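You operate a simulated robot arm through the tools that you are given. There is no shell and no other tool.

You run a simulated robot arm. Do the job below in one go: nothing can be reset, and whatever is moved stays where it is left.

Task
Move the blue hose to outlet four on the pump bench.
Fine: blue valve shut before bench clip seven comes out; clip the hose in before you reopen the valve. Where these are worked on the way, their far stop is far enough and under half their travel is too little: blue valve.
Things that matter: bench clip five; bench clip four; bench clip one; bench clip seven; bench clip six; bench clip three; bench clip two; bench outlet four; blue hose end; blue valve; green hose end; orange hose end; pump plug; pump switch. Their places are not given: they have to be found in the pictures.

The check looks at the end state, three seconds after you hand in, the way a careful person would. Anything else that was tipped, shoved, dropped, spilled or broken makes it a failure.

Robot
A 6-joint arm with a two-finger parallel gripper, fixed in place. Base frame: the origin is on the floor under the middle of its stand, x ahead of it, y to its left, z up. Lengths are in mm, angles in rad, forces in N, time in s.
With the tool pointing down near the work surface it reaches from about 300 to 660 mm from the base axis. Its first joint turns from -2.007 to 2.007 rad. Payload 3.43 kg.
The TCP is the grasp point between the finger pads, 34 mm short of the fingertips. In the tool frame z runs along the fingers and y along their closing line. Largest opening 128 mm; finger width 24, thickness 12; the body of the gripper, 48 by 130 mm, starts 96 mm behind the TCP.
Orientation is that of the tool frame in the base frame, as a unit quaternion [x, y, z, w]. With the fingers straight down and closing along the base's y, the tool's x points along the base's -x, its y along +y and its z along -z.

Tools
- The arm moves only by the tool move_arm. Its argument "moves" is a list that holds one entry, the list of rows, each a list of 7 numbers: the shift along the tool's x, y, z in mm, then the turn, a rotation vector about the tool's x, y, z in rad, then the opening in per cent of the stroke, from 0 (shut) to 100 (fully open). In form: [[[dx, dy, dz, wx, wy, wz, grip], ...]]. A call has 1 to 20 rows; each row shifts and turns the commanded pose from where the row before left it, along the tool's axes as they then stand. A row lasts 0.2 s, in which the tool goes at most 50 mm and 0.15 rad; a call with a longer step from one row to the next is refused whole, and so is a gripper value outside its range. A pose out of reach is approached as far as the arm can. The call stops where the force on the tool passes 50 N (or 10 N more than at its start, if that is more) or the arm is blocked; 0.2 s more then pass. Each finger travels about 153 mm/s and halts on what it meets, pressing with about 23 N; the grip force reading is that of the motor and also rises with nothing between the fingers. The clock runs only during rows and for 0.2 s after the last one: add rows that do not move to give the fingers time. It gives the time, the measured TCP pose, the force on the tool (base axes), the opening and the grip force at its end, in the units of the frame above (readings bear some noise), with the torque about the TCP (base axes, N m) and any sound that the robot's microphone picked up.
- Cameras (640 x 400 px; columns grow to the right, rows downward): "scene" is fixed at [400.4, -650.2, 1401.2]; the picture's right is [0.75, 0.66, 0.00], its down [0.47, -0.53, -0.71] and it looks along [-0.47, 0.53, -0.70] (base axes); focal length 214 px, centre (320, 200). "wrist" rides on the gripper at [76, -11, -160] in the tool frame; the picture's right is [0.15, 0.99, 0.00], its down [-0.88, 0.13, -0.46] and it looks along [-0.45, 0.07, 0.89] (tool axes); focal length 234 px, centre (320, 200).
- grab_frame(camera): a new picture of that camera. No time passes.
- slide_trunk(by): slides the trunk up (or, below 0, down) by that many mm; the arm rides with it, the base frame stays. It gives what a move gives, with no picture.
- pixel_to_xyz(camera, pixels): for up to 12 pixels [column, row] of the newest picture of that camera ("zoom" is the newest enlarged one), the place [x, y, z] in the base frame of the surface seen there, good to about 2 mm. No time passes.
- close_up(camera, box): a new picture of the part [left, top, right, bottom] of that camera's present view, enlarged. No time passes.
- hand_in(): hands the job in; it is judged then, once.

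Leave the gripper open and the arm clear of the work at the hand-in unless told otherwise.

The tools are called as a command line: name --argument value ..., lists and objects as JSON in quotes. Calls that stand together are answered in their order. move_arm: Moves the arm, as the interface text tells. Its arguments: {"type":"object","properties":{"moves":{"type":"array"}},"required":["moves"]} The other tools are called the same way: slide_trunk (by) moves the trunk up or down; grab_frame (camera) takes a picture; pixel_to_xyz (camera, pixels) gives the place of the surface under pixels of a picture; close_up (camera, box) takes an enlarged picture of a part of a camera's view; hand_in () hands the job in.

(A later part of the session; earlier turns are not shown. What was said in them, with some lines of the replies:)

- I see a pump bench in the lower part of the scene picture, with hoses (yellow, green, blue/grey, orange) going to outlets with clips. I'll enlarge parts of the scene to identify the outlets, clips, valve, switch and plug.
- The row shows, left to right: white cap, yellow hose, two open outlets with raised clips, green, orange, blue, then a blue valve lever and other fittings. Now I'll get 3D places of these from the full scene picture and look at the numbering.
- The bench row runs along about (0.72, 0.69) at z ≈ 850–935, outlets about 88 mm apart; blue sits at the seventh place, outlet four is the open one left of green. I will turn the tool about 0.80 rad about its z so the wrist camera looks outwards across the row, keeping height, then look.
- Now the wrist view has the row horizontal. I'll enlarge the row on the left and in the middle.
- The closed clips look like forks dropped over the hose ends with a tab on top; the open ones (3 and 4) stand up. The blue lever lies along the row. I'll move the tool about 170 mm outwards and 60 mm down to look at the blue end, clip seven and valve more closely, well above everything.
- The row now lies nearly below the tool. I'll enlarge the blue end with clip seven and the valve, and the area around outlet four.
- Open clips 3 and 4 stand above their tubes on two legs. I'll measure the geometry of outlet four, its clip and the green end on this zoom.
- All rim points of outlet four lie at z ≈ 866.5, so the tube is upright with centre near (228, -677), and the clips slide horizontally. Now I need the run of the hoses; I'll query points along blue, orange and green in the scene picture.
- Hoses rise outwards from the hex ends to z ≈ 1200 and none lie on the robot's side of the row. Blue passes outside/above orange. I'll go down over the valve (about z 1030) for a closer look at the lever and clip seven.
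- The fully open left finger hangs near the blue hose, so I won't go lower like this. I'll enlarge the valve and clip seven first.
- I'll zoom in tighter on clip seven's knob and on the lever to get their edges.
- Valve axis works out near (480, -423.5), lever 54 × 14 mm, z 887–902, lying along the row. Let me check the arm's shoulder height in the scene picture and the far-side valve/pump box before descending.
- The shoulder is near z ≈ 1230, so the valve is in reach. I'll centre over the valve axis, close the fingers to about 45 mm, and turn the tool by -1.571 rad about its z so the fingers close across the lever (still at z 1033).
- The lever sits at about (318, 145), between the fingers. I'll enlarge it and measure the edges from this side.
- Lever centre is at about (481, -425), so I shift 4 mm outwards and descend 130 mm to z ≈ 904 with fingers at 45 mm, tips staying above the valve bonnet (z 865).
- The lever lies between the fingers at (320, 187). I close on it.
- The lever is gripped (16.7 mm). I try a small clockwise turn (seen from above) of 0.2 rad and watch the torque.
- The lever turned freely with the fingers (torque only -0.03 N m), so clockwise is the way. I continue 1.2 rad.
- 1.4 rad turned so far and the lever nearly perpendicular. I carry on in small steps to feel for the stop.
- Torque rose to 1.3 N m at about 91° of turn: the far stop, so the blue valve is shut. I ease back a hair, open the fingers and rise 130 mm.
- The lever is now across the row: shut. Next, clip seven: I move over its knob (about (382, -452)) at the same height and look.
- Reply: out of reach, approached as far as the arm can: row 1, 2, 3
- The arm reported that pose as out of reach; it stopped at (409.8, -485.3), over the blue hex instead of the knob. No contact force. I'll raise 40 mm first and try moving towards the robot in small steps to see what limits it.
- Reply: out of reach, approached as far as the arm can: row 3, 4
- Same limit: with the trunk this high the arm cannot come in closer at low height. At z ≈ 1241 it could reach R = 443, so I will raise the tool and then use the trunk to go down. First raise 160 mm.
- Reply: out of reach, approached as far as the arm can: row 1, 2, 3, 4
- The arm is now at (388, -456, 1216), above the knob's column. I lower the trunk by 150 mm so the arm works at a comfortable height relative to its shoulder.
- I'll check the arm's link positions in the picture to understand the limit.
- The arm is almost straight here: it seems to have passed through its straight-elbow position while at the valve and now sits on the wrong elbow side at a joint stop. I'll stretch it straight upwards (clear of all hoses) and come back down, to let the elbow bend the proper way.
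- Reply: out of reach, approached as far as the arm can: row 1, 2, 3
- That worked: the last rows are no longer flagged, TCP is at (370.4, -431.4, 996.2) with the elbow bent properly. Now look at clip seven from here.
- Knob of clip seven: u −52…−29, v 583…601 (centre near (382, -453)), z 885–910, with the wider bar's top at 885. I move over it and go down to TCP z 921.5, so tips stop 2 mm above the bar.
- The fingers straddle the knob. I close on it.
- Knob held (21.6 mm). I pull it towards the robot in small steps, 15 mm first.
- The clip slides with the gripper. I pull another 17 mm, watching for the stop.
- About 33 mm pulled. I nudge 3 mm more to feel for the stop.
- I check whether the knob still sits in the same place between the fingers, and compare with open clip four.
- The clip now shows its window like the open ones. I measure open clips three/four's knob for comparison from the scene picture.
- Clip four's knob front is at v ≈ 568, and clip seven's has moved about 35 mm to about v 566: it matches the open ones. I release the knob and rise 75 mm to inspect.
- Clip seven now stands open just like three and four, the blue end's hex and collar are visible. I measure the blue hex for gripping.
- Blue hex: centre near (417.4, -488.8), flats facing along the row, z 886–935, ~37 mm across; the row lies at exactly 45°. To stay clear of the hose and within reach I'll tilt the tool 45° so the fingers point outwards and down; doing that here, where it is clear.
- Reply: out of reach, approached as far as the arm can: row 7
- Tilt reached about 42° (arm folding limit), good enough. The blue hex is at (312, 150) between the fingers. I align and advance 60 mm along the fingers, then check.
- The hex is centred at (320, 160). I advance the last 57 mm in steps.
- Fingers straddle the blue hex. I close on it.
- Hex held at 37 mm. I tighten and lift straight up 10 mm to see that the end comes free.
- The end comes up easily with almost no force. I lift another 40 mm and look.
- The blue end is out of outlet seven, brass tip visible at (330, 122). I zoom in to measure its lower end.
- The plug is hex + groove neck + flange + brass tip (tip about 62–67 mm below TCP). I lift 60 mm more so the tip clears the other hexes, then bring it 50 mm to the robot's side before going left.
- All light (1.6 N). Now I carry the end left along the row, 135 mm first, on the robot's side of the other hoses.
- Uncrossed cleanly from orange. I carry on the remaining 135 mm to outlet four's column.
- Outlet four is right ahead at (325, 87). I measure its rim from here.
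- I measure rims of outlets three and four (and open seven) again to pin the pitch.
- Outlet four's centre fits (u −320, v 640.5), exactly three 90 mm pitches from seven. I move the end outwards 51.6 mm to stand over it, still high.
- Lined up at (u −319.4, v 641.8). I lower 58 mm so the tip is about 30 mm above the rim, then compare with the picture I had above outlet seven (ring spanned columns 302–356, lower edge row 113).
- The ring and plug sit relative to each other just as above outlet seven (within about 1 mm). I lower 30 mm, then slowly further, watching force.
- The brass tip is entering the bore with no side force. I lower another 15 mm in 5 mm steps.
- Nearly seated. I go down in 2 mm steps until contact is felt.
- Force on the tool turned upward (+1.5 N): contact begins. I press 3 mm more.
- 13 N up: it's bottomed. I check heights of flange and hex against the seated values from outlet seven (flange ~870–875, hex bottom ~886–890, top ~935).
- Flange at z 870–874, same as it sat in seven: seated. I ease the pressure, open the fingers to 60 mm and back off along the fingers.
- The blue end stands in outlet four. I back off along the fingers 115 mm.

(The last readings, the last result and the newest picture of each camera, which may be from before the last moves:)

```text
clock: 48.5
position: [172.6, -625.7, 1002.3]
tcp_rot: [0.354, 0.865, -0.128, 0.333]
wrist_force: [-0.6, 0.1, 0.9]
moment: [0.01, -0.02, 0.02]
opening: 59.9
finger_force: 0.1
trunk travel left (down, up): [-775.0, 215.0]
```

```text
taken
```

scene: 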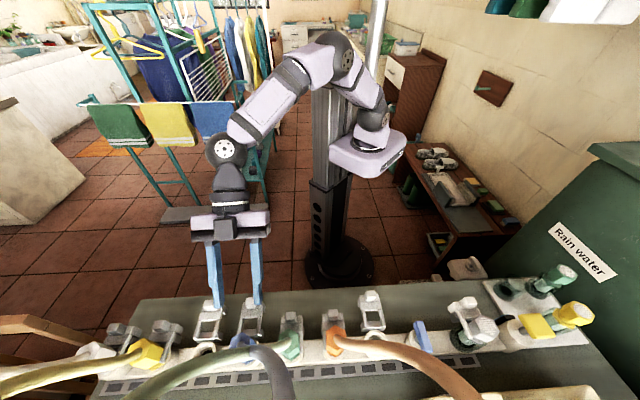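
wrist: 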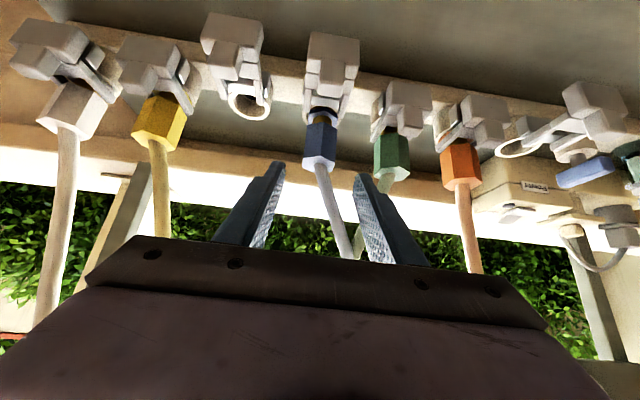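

Blue end stands upright at (320, 135) in outlet four. Next: slide clip four home. I zoom on its knob to measure it.

close_up --camera "wrist" --box '[280, 20, 380, 130]'

pixel_to_xyz --camera "zoom" --pixels '[[240, 150], [340, 150], [290, 145], [240, 190], [340, 200], [290, 195], [175, 60], [380, 80], [280, 90], [210, 230], [330, 240], [290, 225]]'

```text
3.64 times, centred on (330, 75) of wrist
```

zoom: 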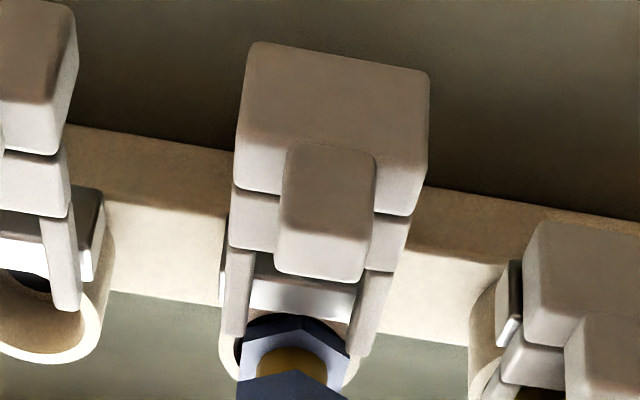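

```text
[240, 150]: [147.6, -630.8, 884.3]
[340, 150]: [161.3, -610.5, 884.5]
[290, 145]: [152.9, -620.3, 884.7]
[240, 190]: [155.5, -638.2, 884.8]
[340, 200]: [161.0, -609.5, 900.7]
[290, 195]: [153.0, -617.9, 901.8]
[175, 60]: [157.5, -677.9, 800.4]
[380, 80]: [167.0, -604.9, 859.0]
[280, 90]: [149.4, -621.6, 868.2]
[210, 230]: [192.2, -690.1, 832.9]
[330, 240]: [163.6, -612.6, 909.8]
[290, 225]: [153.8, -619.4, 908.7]
```

Knob four: back face at v 545, u −330…−310, z 885–910; travel to the closed place (as clip seven was) ≈ 36 mm. I lower the tilted fingers around it, 45 mm open.

move_arm --moves '[[[17.8, -0.1, 11.1, 0, 0, 0, 35], [17.8, -0.1, 11.1, 0, 0, 0, 35], [17.8, -0.1, 11.1, 0, 0, 0, 35], [10, 0, 6.2, 0, 0, 0, 35], [0, 0, 0, 0, 0, 0, 35]]]'

grab_frame --camera "wrist"

close_up --camera "wrist" --box '[240, 100, 400, 240]'

```text
clock: 49.8
position: [158.5, -612.5, 930.3]
tcp_rot: [0.354, 0.864, -0.129, 0.333]
wrist_force: [0.2, -0.5, -0.4]
moment: [-0.01, 0.0, 0.02]
opening: 44.7
finger_force: 0.0
trunk travel left (down, up): [-775.0, 215.0]
```

```text
taken
```

wrist: 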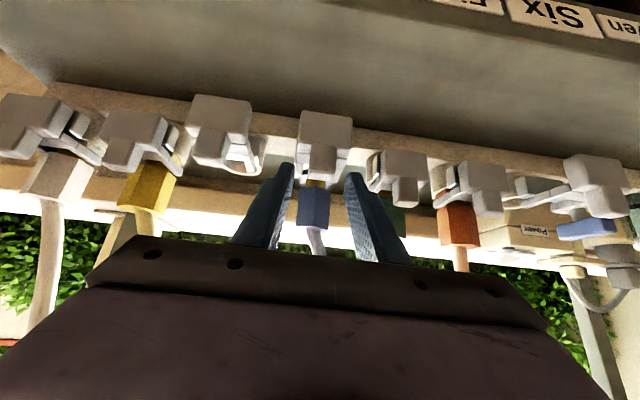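

```text
2.86 times, centred on (320, 170) of wrist
```

zoom: 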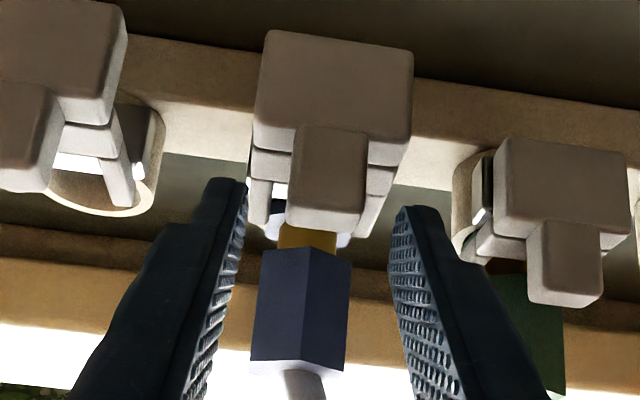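

Labels ("Six", "…ven") are visible on the bench edge at the top. I check where they are along the row, to confirm the numbering.

pixel_to_xyz --camera "wrist" --pixels '[[545, 15], [625, 27], [475, 4], [325, 128], [328, 150], [323, 140]]'

close_up --camera "wrist" --box '[420, 0, 640, 60]'

```text
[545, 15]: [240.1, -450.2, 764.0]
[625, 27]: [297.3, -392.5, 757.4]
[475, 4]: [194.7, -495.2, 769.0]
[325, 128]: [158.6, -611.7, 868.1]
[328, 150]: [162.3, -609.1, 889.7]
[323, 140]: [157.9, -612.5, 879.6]
```

```text
2.91 times, centred on (530, 30) of wrist
```

zoom: 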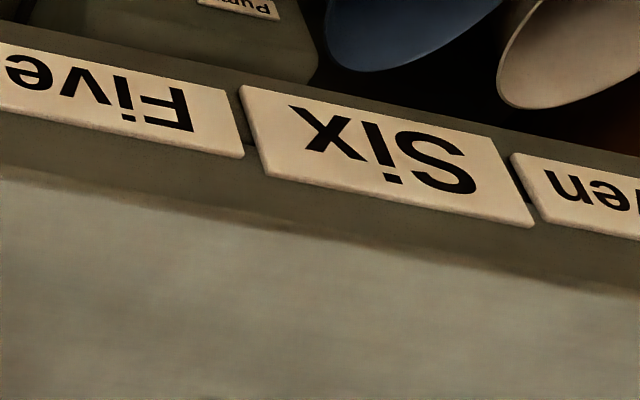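

Labels: "Six" lies at u ≈ −140 (orange's place), "Seven" at ≈ −50, so "Four" is at −320, where blue now is. I go down the last 8 mm around knob four and close.

move_arm --moves '[[[8.3, 0.5, 3.5, 0, 0, 0, 35], [0, 0, 0, 0, 0, 0, 35], [0, 0, 0, 0, 0, 0, 25], [0, 0, 0, 0, 0, 0, 15], [0, 0, 0, 0, 0, 0, 8], [0, 0, 0, 0, 0, 0, 8]]]'

close_up --camera "wrist" --box '[240, 100, 400, 240]'

```text
clock: 51.1
position: [157.3, -610.0, 921.4]
tcp_rot: [0.355, 0.864, -0.129, 0.332]
wrist_force: [-0.5, -1.2, -1.5]
moment: [-0.45, 0.46, -0.46]
opening: 21.7
finger_force: 45.3
trunk travel left (down, up): [-775.0, 215.0]
```

```text
2.86 times, centred on (320, 170) of wrist
```

zoom: 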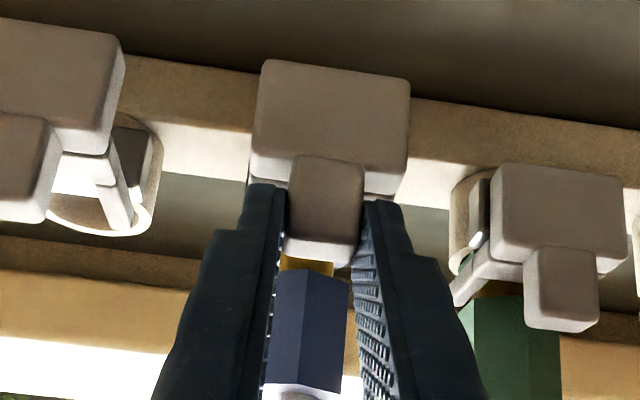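

Knob four is held (21.7 mm). I slide it outwards 16 mm in small steps.

move_arm --moves '[[[-2.99, -0.05, 2.67, 0, 0, 0, 8], [-2.99, -0.05, 2.67, 0, 0, 0, 8], [-2.99, -0.05, 2.67, 0, 0, 0, 8], [-2.99, -0.05, 2.67, 0, 0, 0, 8]]]'

close_up --camera "wrist" --box '[240, 100, 400, 240]'

```text
clock: 52.1
position: [167.3, -620.0, 922.9]
tcp_rot: [0.353, 0.865, -0.128, 0.333]
wrist_force: [-2.8, -2.8, -6.9]
moment: [-0.76, 0.2, -0.49]
opening: 21.8
finger_force: 45.4
trunk travel left (down, up): [-775.0, 215.0]
```

```text
2.86 times, centred on (320, 170) of wrist
```

zoom: 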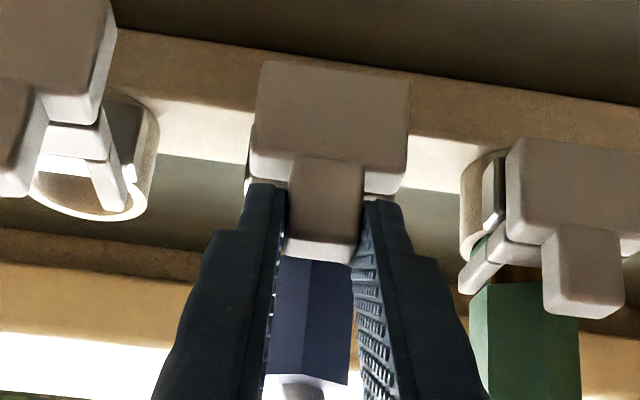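

It slides along. Another 14 mm.

move_arm --moves '[[[-2.99, -0.05, 2.67, 0, 0, 0, 8], [-2.99, -0.05, 2.67, 0, 0, 0, 8], [-2.99, -0.05, 2.67, 0, 0, 0, 8], [-1.5, 0, 1.33, 0, 0, 0, 8]]]'

close_up --camera "wrist" --box '[240, 100, 400, 240]'

```text
clock: 53.1
position: [178.0, -631.3, 921.8]
tcp_rot: [0.354, 0.865, -0.128, 0.333]
wrist_force: [-1.2, 0.3, -4.1]
moment: [0.21, 0.99, -0.55]
opening: 21.5
finger_force: 45.6
trunk travel left (down, up): [-775.0, 215.0]
```

```text
2.86 times, centred on (320, 170) of wrist
```

zoom: 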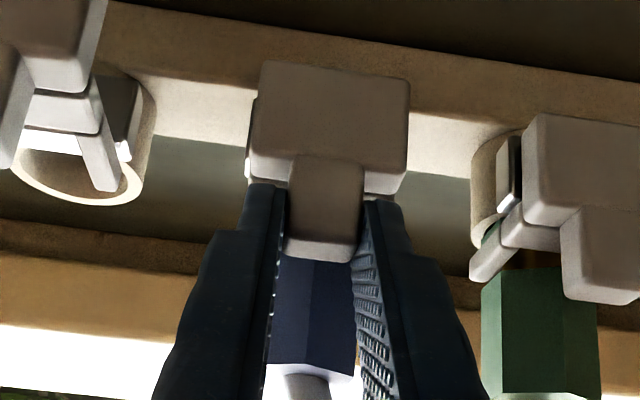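

About 30 mm done of ~36. I push on in 2 mm steps to the stop.

move_arm --moves '[[[-1.5, 0, 1.33, 0, 0, 0, 8], [-1.5, 0, 1.33, 0, 0, 0, 8], [-1.5, 0, 1.33, 0, 0, 0, 8]]]'

close_up --camera "wrist" --box '[240, 100, 400, 240]'

```text
clock: 54.0
position: [181.1, -635.0, 921.9]
tcp_rot: [0.355, 0.864, -0.128, 0.333]
wrist_force: [-1.4, -0.6, -7.2]
moment: [-0.75, 0.18, -0.45]
opening: 21.6
finger_force: 44.5
trunk travel left (down, up): [-775.0, 215.0]
```

```text
2.86 times, centred on (320, 170) of wrist
```

zoom: 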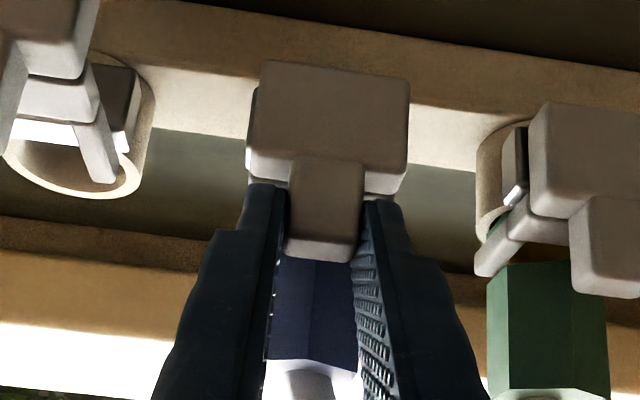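

Clip four's back is still 2–3 mm behind closed clip five's line. I push 2 mm steps further.

move_arm --moves '[[[-1.5, 0, 1.33, 0, 0, 0, 8], [-1.5, 0, 1.33, 0, 0, 0, 8]]]'

close_up --camera "wrist" --box '[240, 100, 400, 240]'

```text
clock: 54.5
position: [182.2, -634.9, 921.2]
tcp_rot: [0.354, 0.865, -0.127, 0.332]
wrist_force: [-11.5, 12.1, -8.0]
moment: [-0.23, 0.62, -0.38]
opening: 21.5
finger_force: 45.1
trunk travel left (down, up): [-775.0, 215.0]
```

```text
2.86 times, centred on (320, 170) of wrist
```

zoom: 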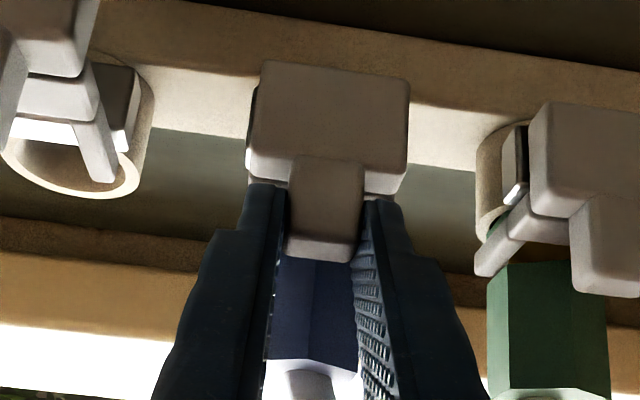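

Opposing force jumped to 17 N: the clip is at its stop, closed. I relax the push, open the fingers, and lift away up and inwards.

move_arm --moves '[[[2.0, 0, -1.8, 0, 0, 0, 8], [0, 0, 0, 0, 0, 0, 20], [0, 0, 0, 0, 0, 0, 35], [0, 0, 0, 0, 0, 0, 35], [0, 0, -15, 0, 0, 0, 35], [0, 0, -25, 0, 0, 0, 35], [0, 0, -25, 0, 0, 0, 35], [0, 0, -25, 0, 0, 0, 35]]]'

grab_frame --camera "wrist"

grab_frame --camera "scene"

```text
clock: 56.4
position: [137.2, -593.5, 991.2]
tcp_rot: [0.353, 0.865, -0.128, 0.333]
wrist_force: [0.4, 1.1, -0.4]
moment: [0.01, -0.02, -0.01]
opening: 45.0
finger_force: 0.0
trunk travel left (down, up): [-775.0, 215.0]
```

```text
taken
```

wrist: 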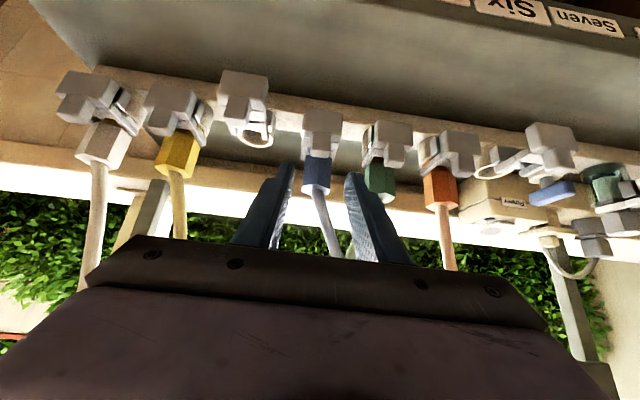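

```text
taken
```

scene: 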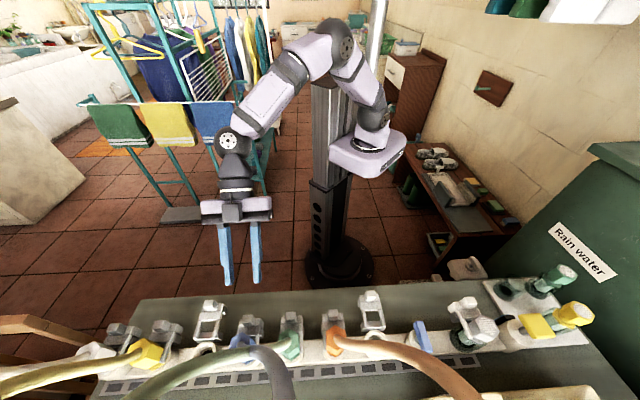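

I zoom in to confirm that clip four is in like clip five and the blue end seated.

close_up --camera "scene" --box '[180, 280, 340, 380]'

close_up --camera "wrist" --box '[270, 90, 430, 210]'

pixel_to_xyz --camera "zoom" --pixels '[[210, 100], [460, 140], [200, 175], [480, 250], [250, 180], [455, 240], [190, 260], [190, 380], [240, 300], [430, 340], [225, 215], [430, 280]]'

```text
4.00 times, centred on (260, 330) of scene
```

zoom: 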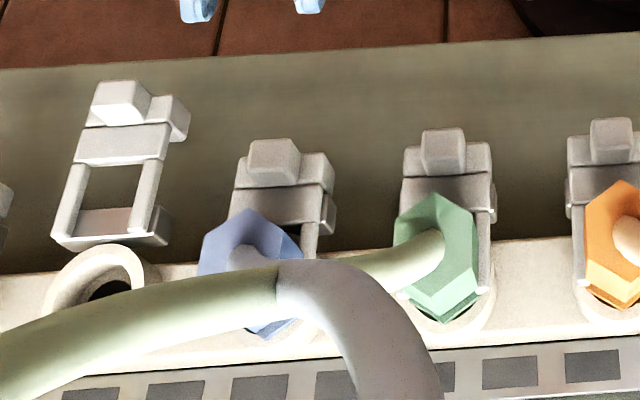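

```text
3.33 times, centred on (350, 150) of wrist
```

zoom: 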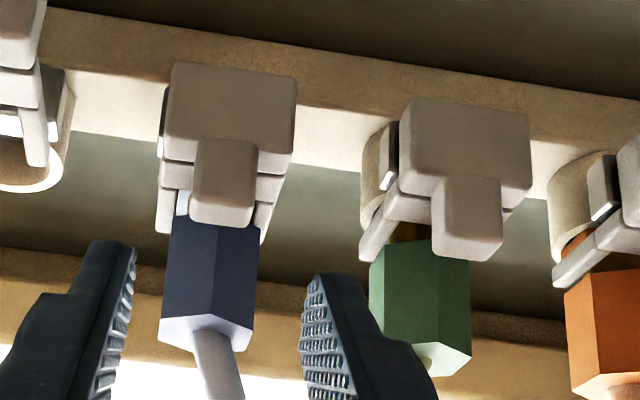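

```text
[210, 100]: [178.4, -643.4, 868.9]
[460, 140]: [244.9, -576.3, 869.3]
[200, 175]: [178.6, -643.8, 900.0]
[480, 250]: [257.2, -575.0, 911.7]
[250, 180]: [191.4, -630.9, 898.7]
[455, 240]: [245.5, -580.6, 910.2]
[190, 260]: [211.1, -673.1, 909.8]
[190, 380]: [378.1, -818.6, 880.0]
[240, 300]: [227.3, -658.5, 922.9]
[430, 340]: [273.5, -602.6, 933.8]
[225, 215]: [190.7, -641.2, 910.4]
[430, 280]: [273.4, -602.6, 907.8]
```

Both clip four and clip five backs lie at v ≈ 581: clip four is home. Now the valve must be reopened. I move right along the robot's side at height and un-tilt the tool to vertical.

move_arm --moves '[[[-6.9, 25, -2.8, 0, 0, 0, 35], [-6.9, 25, -2.8, 0, 0, 0, 35], [-6.9, 25, -2.8, 0, 0, 0, 35], [-6.9, 25, -2.8, 0, 0, 0, 35], [-6.9, 25, -2.8, 0, 0, 0, 35], [-6.9, 25, -2.8, 0, 0, 0, 35], [0, 0, 0, 0, 0.1213, 0, 35], [0, 0, 0, 0, 0.1213, 0, 35], [0, 0, 0, 0, 0.1213, 0, 35], [0, 0, 0, 0, 0.1213, 0, 35], [0, 0, 0, 0, 0.1213, 0, 35], [0, 0, 0, 0, 0.1213, 0, 35], [0, 0, 0, 0, 0, 0, 35]]]'

grab_frame --camera "wrist"

grab_frame --camera "scene"

```text
clock: 59.1
position: [257.6, -500.0, 1031.4]
tcp_rot: [0.376, 0.927, 0.005, 0.003]
wrist_force: [-0.4, -0.2, 0.2]
moment: [0.0, 0.01, 0.03]
opening: 45.0
finger_force: 0.1
trunk travel left (down, up): [-775.0, 215.0]
```

```text
taken
```

wrist: 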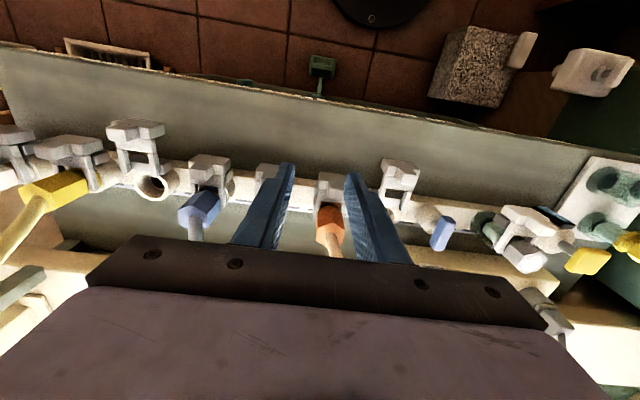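

```text
taken
```

scene: 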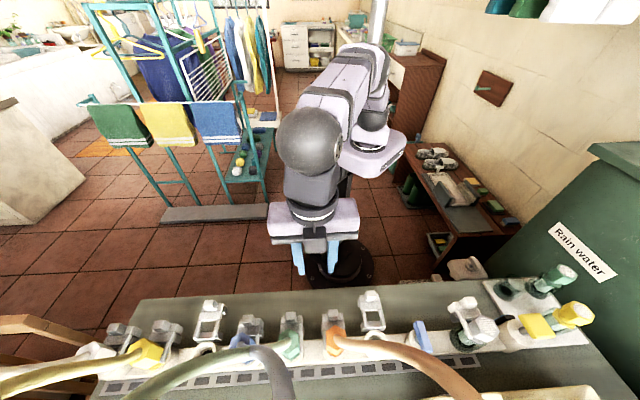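

The tool is vertical again, all clips and hoses look right. For reach at the valve I raise the trunk 80 mm, then go over towards the valve.

slide_trunk --by 80

move_arm --moves '[[[-11.2, 35, 8.5, 0, 0, 0.014, 35], [-11.2, 35, 8.5, 0, 0, 0, 35], [-11.2, 35, 8.5, 0, 0, 0, 35], [-11.2, 35, 8.5, 0, 0, 0, 35], [-11.2, 35, 8.5, 0, 0, 0, 35], [-11.2, 35, 8.5, 0, 0, 0, 35], [0, 0, 0, 0, 0, 0, 35]]]'

grab_frame --camera "wrist"

```text
clock: 60.3
position: [256.6, -499.8, 1110.9]
tcp_rot: [0.375, 0.927, 0.007, 0.003]
wrist_force: [0.9, 0.4, 0.1]
moment: [0.02, -0.02, 0.0]
opening: 44.9
finger_force: 0.0
trunk travel left (down, up): [-855.0, 135.0]
```

```text
clock: 61.9
position: [456.2, -398.5, 1063.4]
tcp_rot: [0.383, 0.924, 0.007, 0.003]
wrist_force: [-0.4, 0.2, 0.0]
moment: [-0.01, 0.03, 0.0]
opening: 44.9
finger_force: 0.1
trunk travel left (down, up): [-855.0, 135.0]
```

```text
taken
```

wrist: 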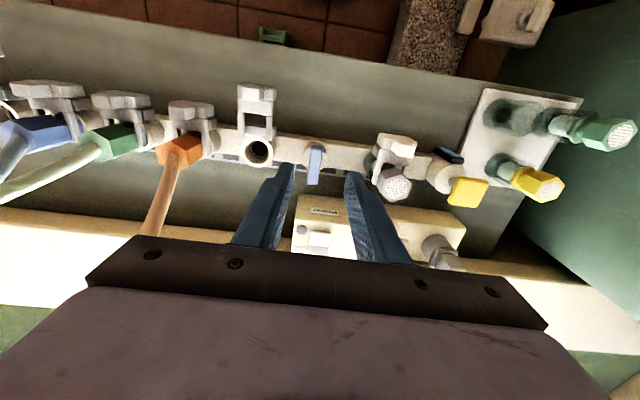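

The lever is at (315, 162), still across the row. I zoom in to measure it.

close_up --camera "wrist" --box '[280, 135, 352, 195]'

pixel_to_xyz --camera "zoom" --pixels '[[290, 120], [360, 120], [325, 125], [265, 290], [340, 290], [305, 290], [320, 200], [275, 200], [355, 200], [305, 320]]'

```text
6.67 times, centred on (316, 165) of wrist
```

zoom: 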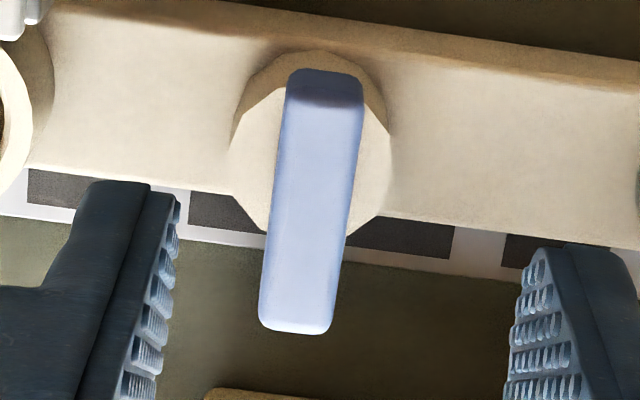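

```text
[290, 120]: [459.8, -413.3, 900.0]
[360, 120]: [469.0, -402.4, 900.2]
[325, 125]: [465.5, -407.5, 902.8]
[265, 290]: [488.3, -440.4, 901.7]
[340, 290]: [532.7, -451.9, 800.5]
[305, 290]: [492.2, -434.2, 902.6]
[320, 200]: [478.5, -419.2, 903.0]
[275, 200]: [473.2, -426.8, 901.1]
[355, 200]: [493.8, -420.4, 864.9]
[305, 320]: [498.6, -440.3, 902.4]
```

Lever centre u 40, v 640, top z 902. I move over it and descend to z ≈ 904 with fingers at 45 mm straddling it.

move_arm --moves '[[[-9, -0.2, 27, 0, 0, 0, 35], [-9, -0.2, 27, 0, 0, 0, 35], [-9, -0.2, 27, 0, 0, 0, 35], [-8.6, 0, 27, 0, 0, 0, 35], [0, 0, 20, 0, 0, 0, 35], [0, 0, 15, 0, 0, 0, 35], [0, 0, 10, 0, 0, 0, 35], [0, 0, 6, 0, 0, 0, 35], [0, 0, 0, 0, 0, 0, 35]]]'

grab_frame --camera "wrist"

```text
clock: 63.9
position: [480.0, -424.0, 905.4]
tcp_rot: [0.382, 0.924, 0.007, 0.004]
wrist_force: [-0.1, -0.3, 0.3]
moment: [0.03, -0.03, 0.04]
opening: 45.0
finger_force: 0.0
trunk travel left (down, up): [-855.0, 135.0]
```

```text
taken
```

wrist: 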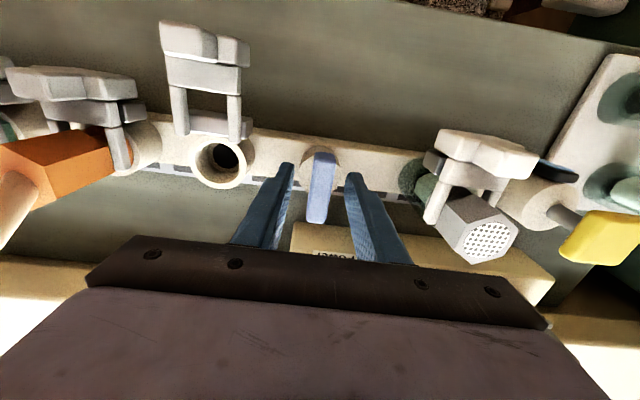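

Centred on the valve axis with the lever between the fingers. I close on it.

move_arm --moves '[[[0, 0, 0.8, 0, 0, 0, 20], [0, 0, 0, 0, 0, 0, 10], [0, 0, 0, 0, 0, 0, 5], [0, 0, 0, 0, 0, 0, 5]]]'

```text
clock: 64.9
position: [481.0, -424.8, 904.2]
tcp_rot: [0.383, 0.924, 0.005, 0.003]
wrist_force: [1.3, 1.8, 0.1]
moment: [-0.55, 0.94, -0.01]
opening: 17.0
finger_force: 45.1
trunk travel left (down, up): [-855.0, 135.0]
```

Held (17 mm). I turn it back counter-clockwise 1.4 rad.

move_arm --moves '[[[0, 0, 0, 0, 0, -0.05, 5], [0, 0, 0, 0, 0, -0.1, 5], [0, 0, 0, 0, 0, -0.1, 5], [0, 0, 0, 0, 0, -0.1, 5], [0, 0, 0, 0, 0, -0.1, 5], [0, 0, 0, 0, 0, -0.1, 5], [0, 0, 0, 0, 0, -0.1, 5], [0, 0, 0, 0, 0, -0.1, 5], [0, 0, 0, 0, 0, -0.1, 5], [0, 0, 0, 0, 0, -0.1, 5], [0, 0, 0, 0, 0, -0.1, 5], [0, 0, 0, 0, 0, -0.1, 5], [0, 0, 0, 0, 0, -0.1, 5], [0, 0, 0, 0, 0, -0.1, 5], [0, 0, 0, 0, 0, -0.05, 5]]]'

grab_frame --camera "wrist"

```text
clock: 68.1
position: [480.0, -424.6, 903.1]
tcp_rot: [-0.303, 0.953, 0.001, 0.007]
wrist_force: [-0.1, -15.7, 3.4]
moment: [-0.5, 0.84, -0.02]
opening: 16.7
finger_force: 45.2
trunk travel left (down, up): [-855.0, 135.0]
```

```text
taken
```

wrist: 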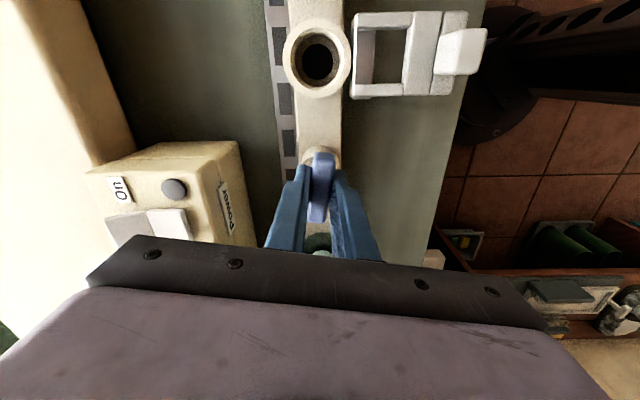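

80° turned back. I do the remaining 10° in small steps until the torque shows the stop.

move_arm --moves '[[[0, 0, 0, 0, 0, -0.05, 5], [0, 0, 0, 0, 0, -0.05, 5], [0, 0, 0, 0, 0, -0.05, 5], [0, 0, 0, 0, 0, -0.03, 5]]]'

```text
clock: 69.1
position: [479.9, -424.7, 904.3]
tcp_rot: [-0.386, 0.922, 0.0, 0.006]
wrist_force: [2.8, -17.4, 8.1]
moment: [-0.08, 1.16, -0.9]
opening: 16.9
finger_force: 45.1
trunk travel left (down, up): [-855.0, 135.0]
```

Torque -0.9 N m at 90° turned: the open stop. I ease back slightly, open the fingers, then rise straight up with the trunk.

move_arm --moves '[[[0, 0, 0, 0, 0, 0.015, 5], [0, 0, 0, 0, 0, 0, 15], [0, 0, 0, 0, 0, 0, 30], [0, 0, 0, 0, 0, 0, 35], [0, 0, 0, 0, 0, 0, 35]]]'

slide_trunk --by 130

grab_frame --camera "wrist"

grab_frame --camera "scene"

```text
clock: 70.3
position: [479.7, -422.7, 902.4]
tcp_rot: [-0.379, 0.926, 0.001, 0.007]
wrist_force: [-0.3, 0.0, -0.1]
moment: [0.0, -0.03, 0.0]
opening: 44.9
finger_force: 0.0
trunk travel left (down, up): [-855.0, 135.0]
```

```text
clock: 71.9
position: [480.5, -422.1, 1033.7]
tcp_rot: [-0.379, 0.925, 0.002, 0.006]
wrist_force: [0.2, 0.8, -0.5]
moment: [0.01, 0.06, -0.01]
opening: 44.8
finger_force: 0.1
trunk travel left (down, up): [-985.0, 5.0]
```

```text
taken
```

wrist: 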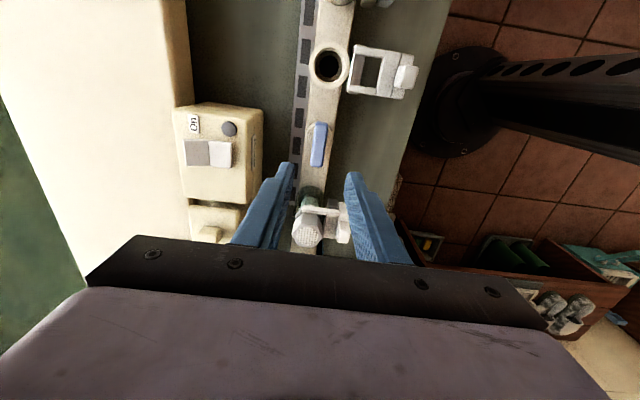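

```text
taken
```

scene: 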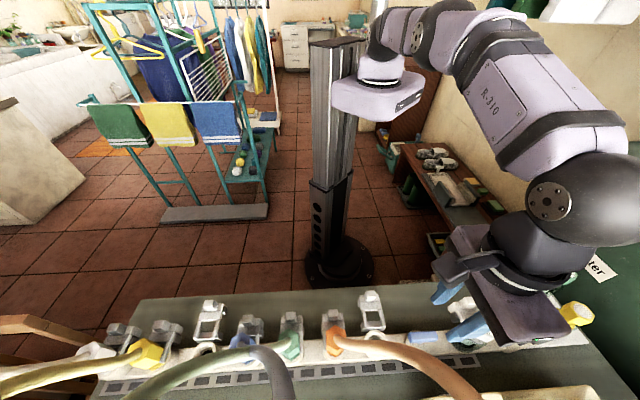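

The lever lies along the row again (open) as at the start, and blue sits clipped in outlet four. I draw the arm up and towards the robot, and open the gripper.

move_arm --moves '[[[0, 10, -30, 0, 0, 0, 35], [0, 15, -35, 0, 0, 0, 50], [0, 20, -35, 0, 0, 0, 70], [0, 20, -30, 0, 0, 0, 100], [0, 20, -20, 0, 0, 0, 100], [0, 0, 0, 0, 0, 0, 100]]]'

grab_frame --camera "wrist"

grab_frame --camera "scene"

close_up --camera "scene" --box '[80, 280, 340, 400]'

close_up --camera "scene" --box '[320, 270, 600, 400]'

```text
clock: 73.3
position: [418.5, -363.9, 1182.0]
tcp_rot: [-0.38, 0.925, 0.002, 0.008]
wrist_force: [1.2, 0.0, 0.3]
moment: [-0.01, 0.01, 0.02]
opening: 127.8
finger_force: 0.1
trunk travel left (down, up): [-985.0, 5.0]
```

```text
taken
```

wrist: 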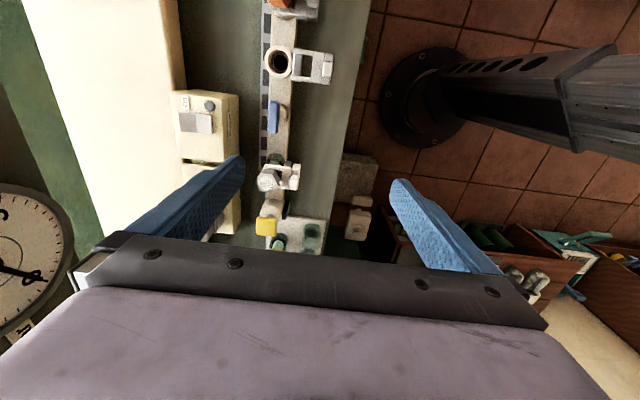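

```text
taken
```

scene: 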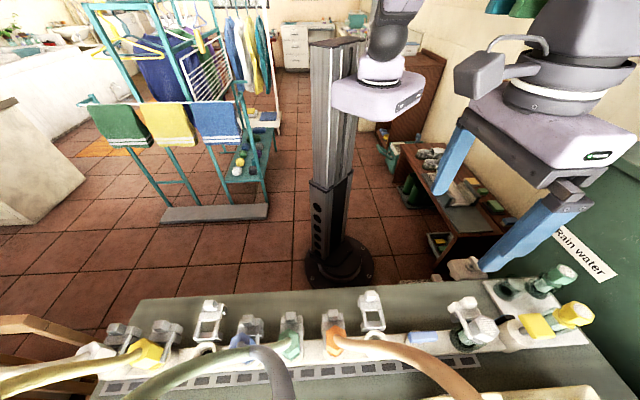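

```text
2.46 times, centred on (210, 340) of scene
```

zoom: 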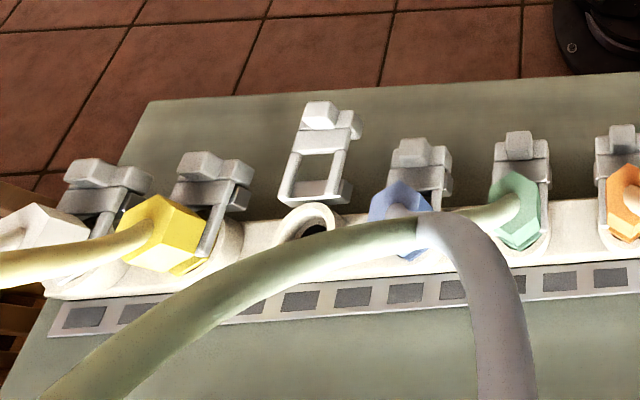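

```text
2.29 times, centred on (460, 335) of scene
```

zoom: 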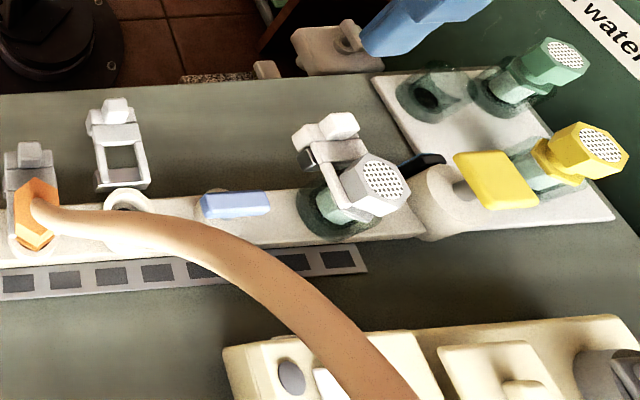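

Everything checks out:
- Blue is seated and clipped in outlet four.
- Clip seven is out and outlet seven is empty.
- The blue lever is back along the row.
- Green, orange and yellow, the pump switch and the plug are untouched.
- The arm is clear with the gripper open.

I hand in.

hand_in

```text
The job is handed in.
```

The blue hose is now in outlet four and clipped in. The job has been handed in, but I haven't seen the result of the check.

- **Order:** I shut the blue valve to its stop before pulling clip seven. I then moved the hose, pushed clip four home to its stop, and only after that turned the valve back to its open stop.
- **Seating:** the blue end sits at the same height in outlet four as it did in seven. Clip four lines up with clip five, which was already closed.
- **Left as is:** outlet seven is empty with its clip pulled out, like empty outlet three. In its new place the blue hose crosses the green one and may rest on it.
- **Untouched:** I did not touch the green, orange or yellow ends, the pump switch or the pump plug. In the last pictures nothing looked tipped or moved.

The arm is clear of the bench with the gripper open.
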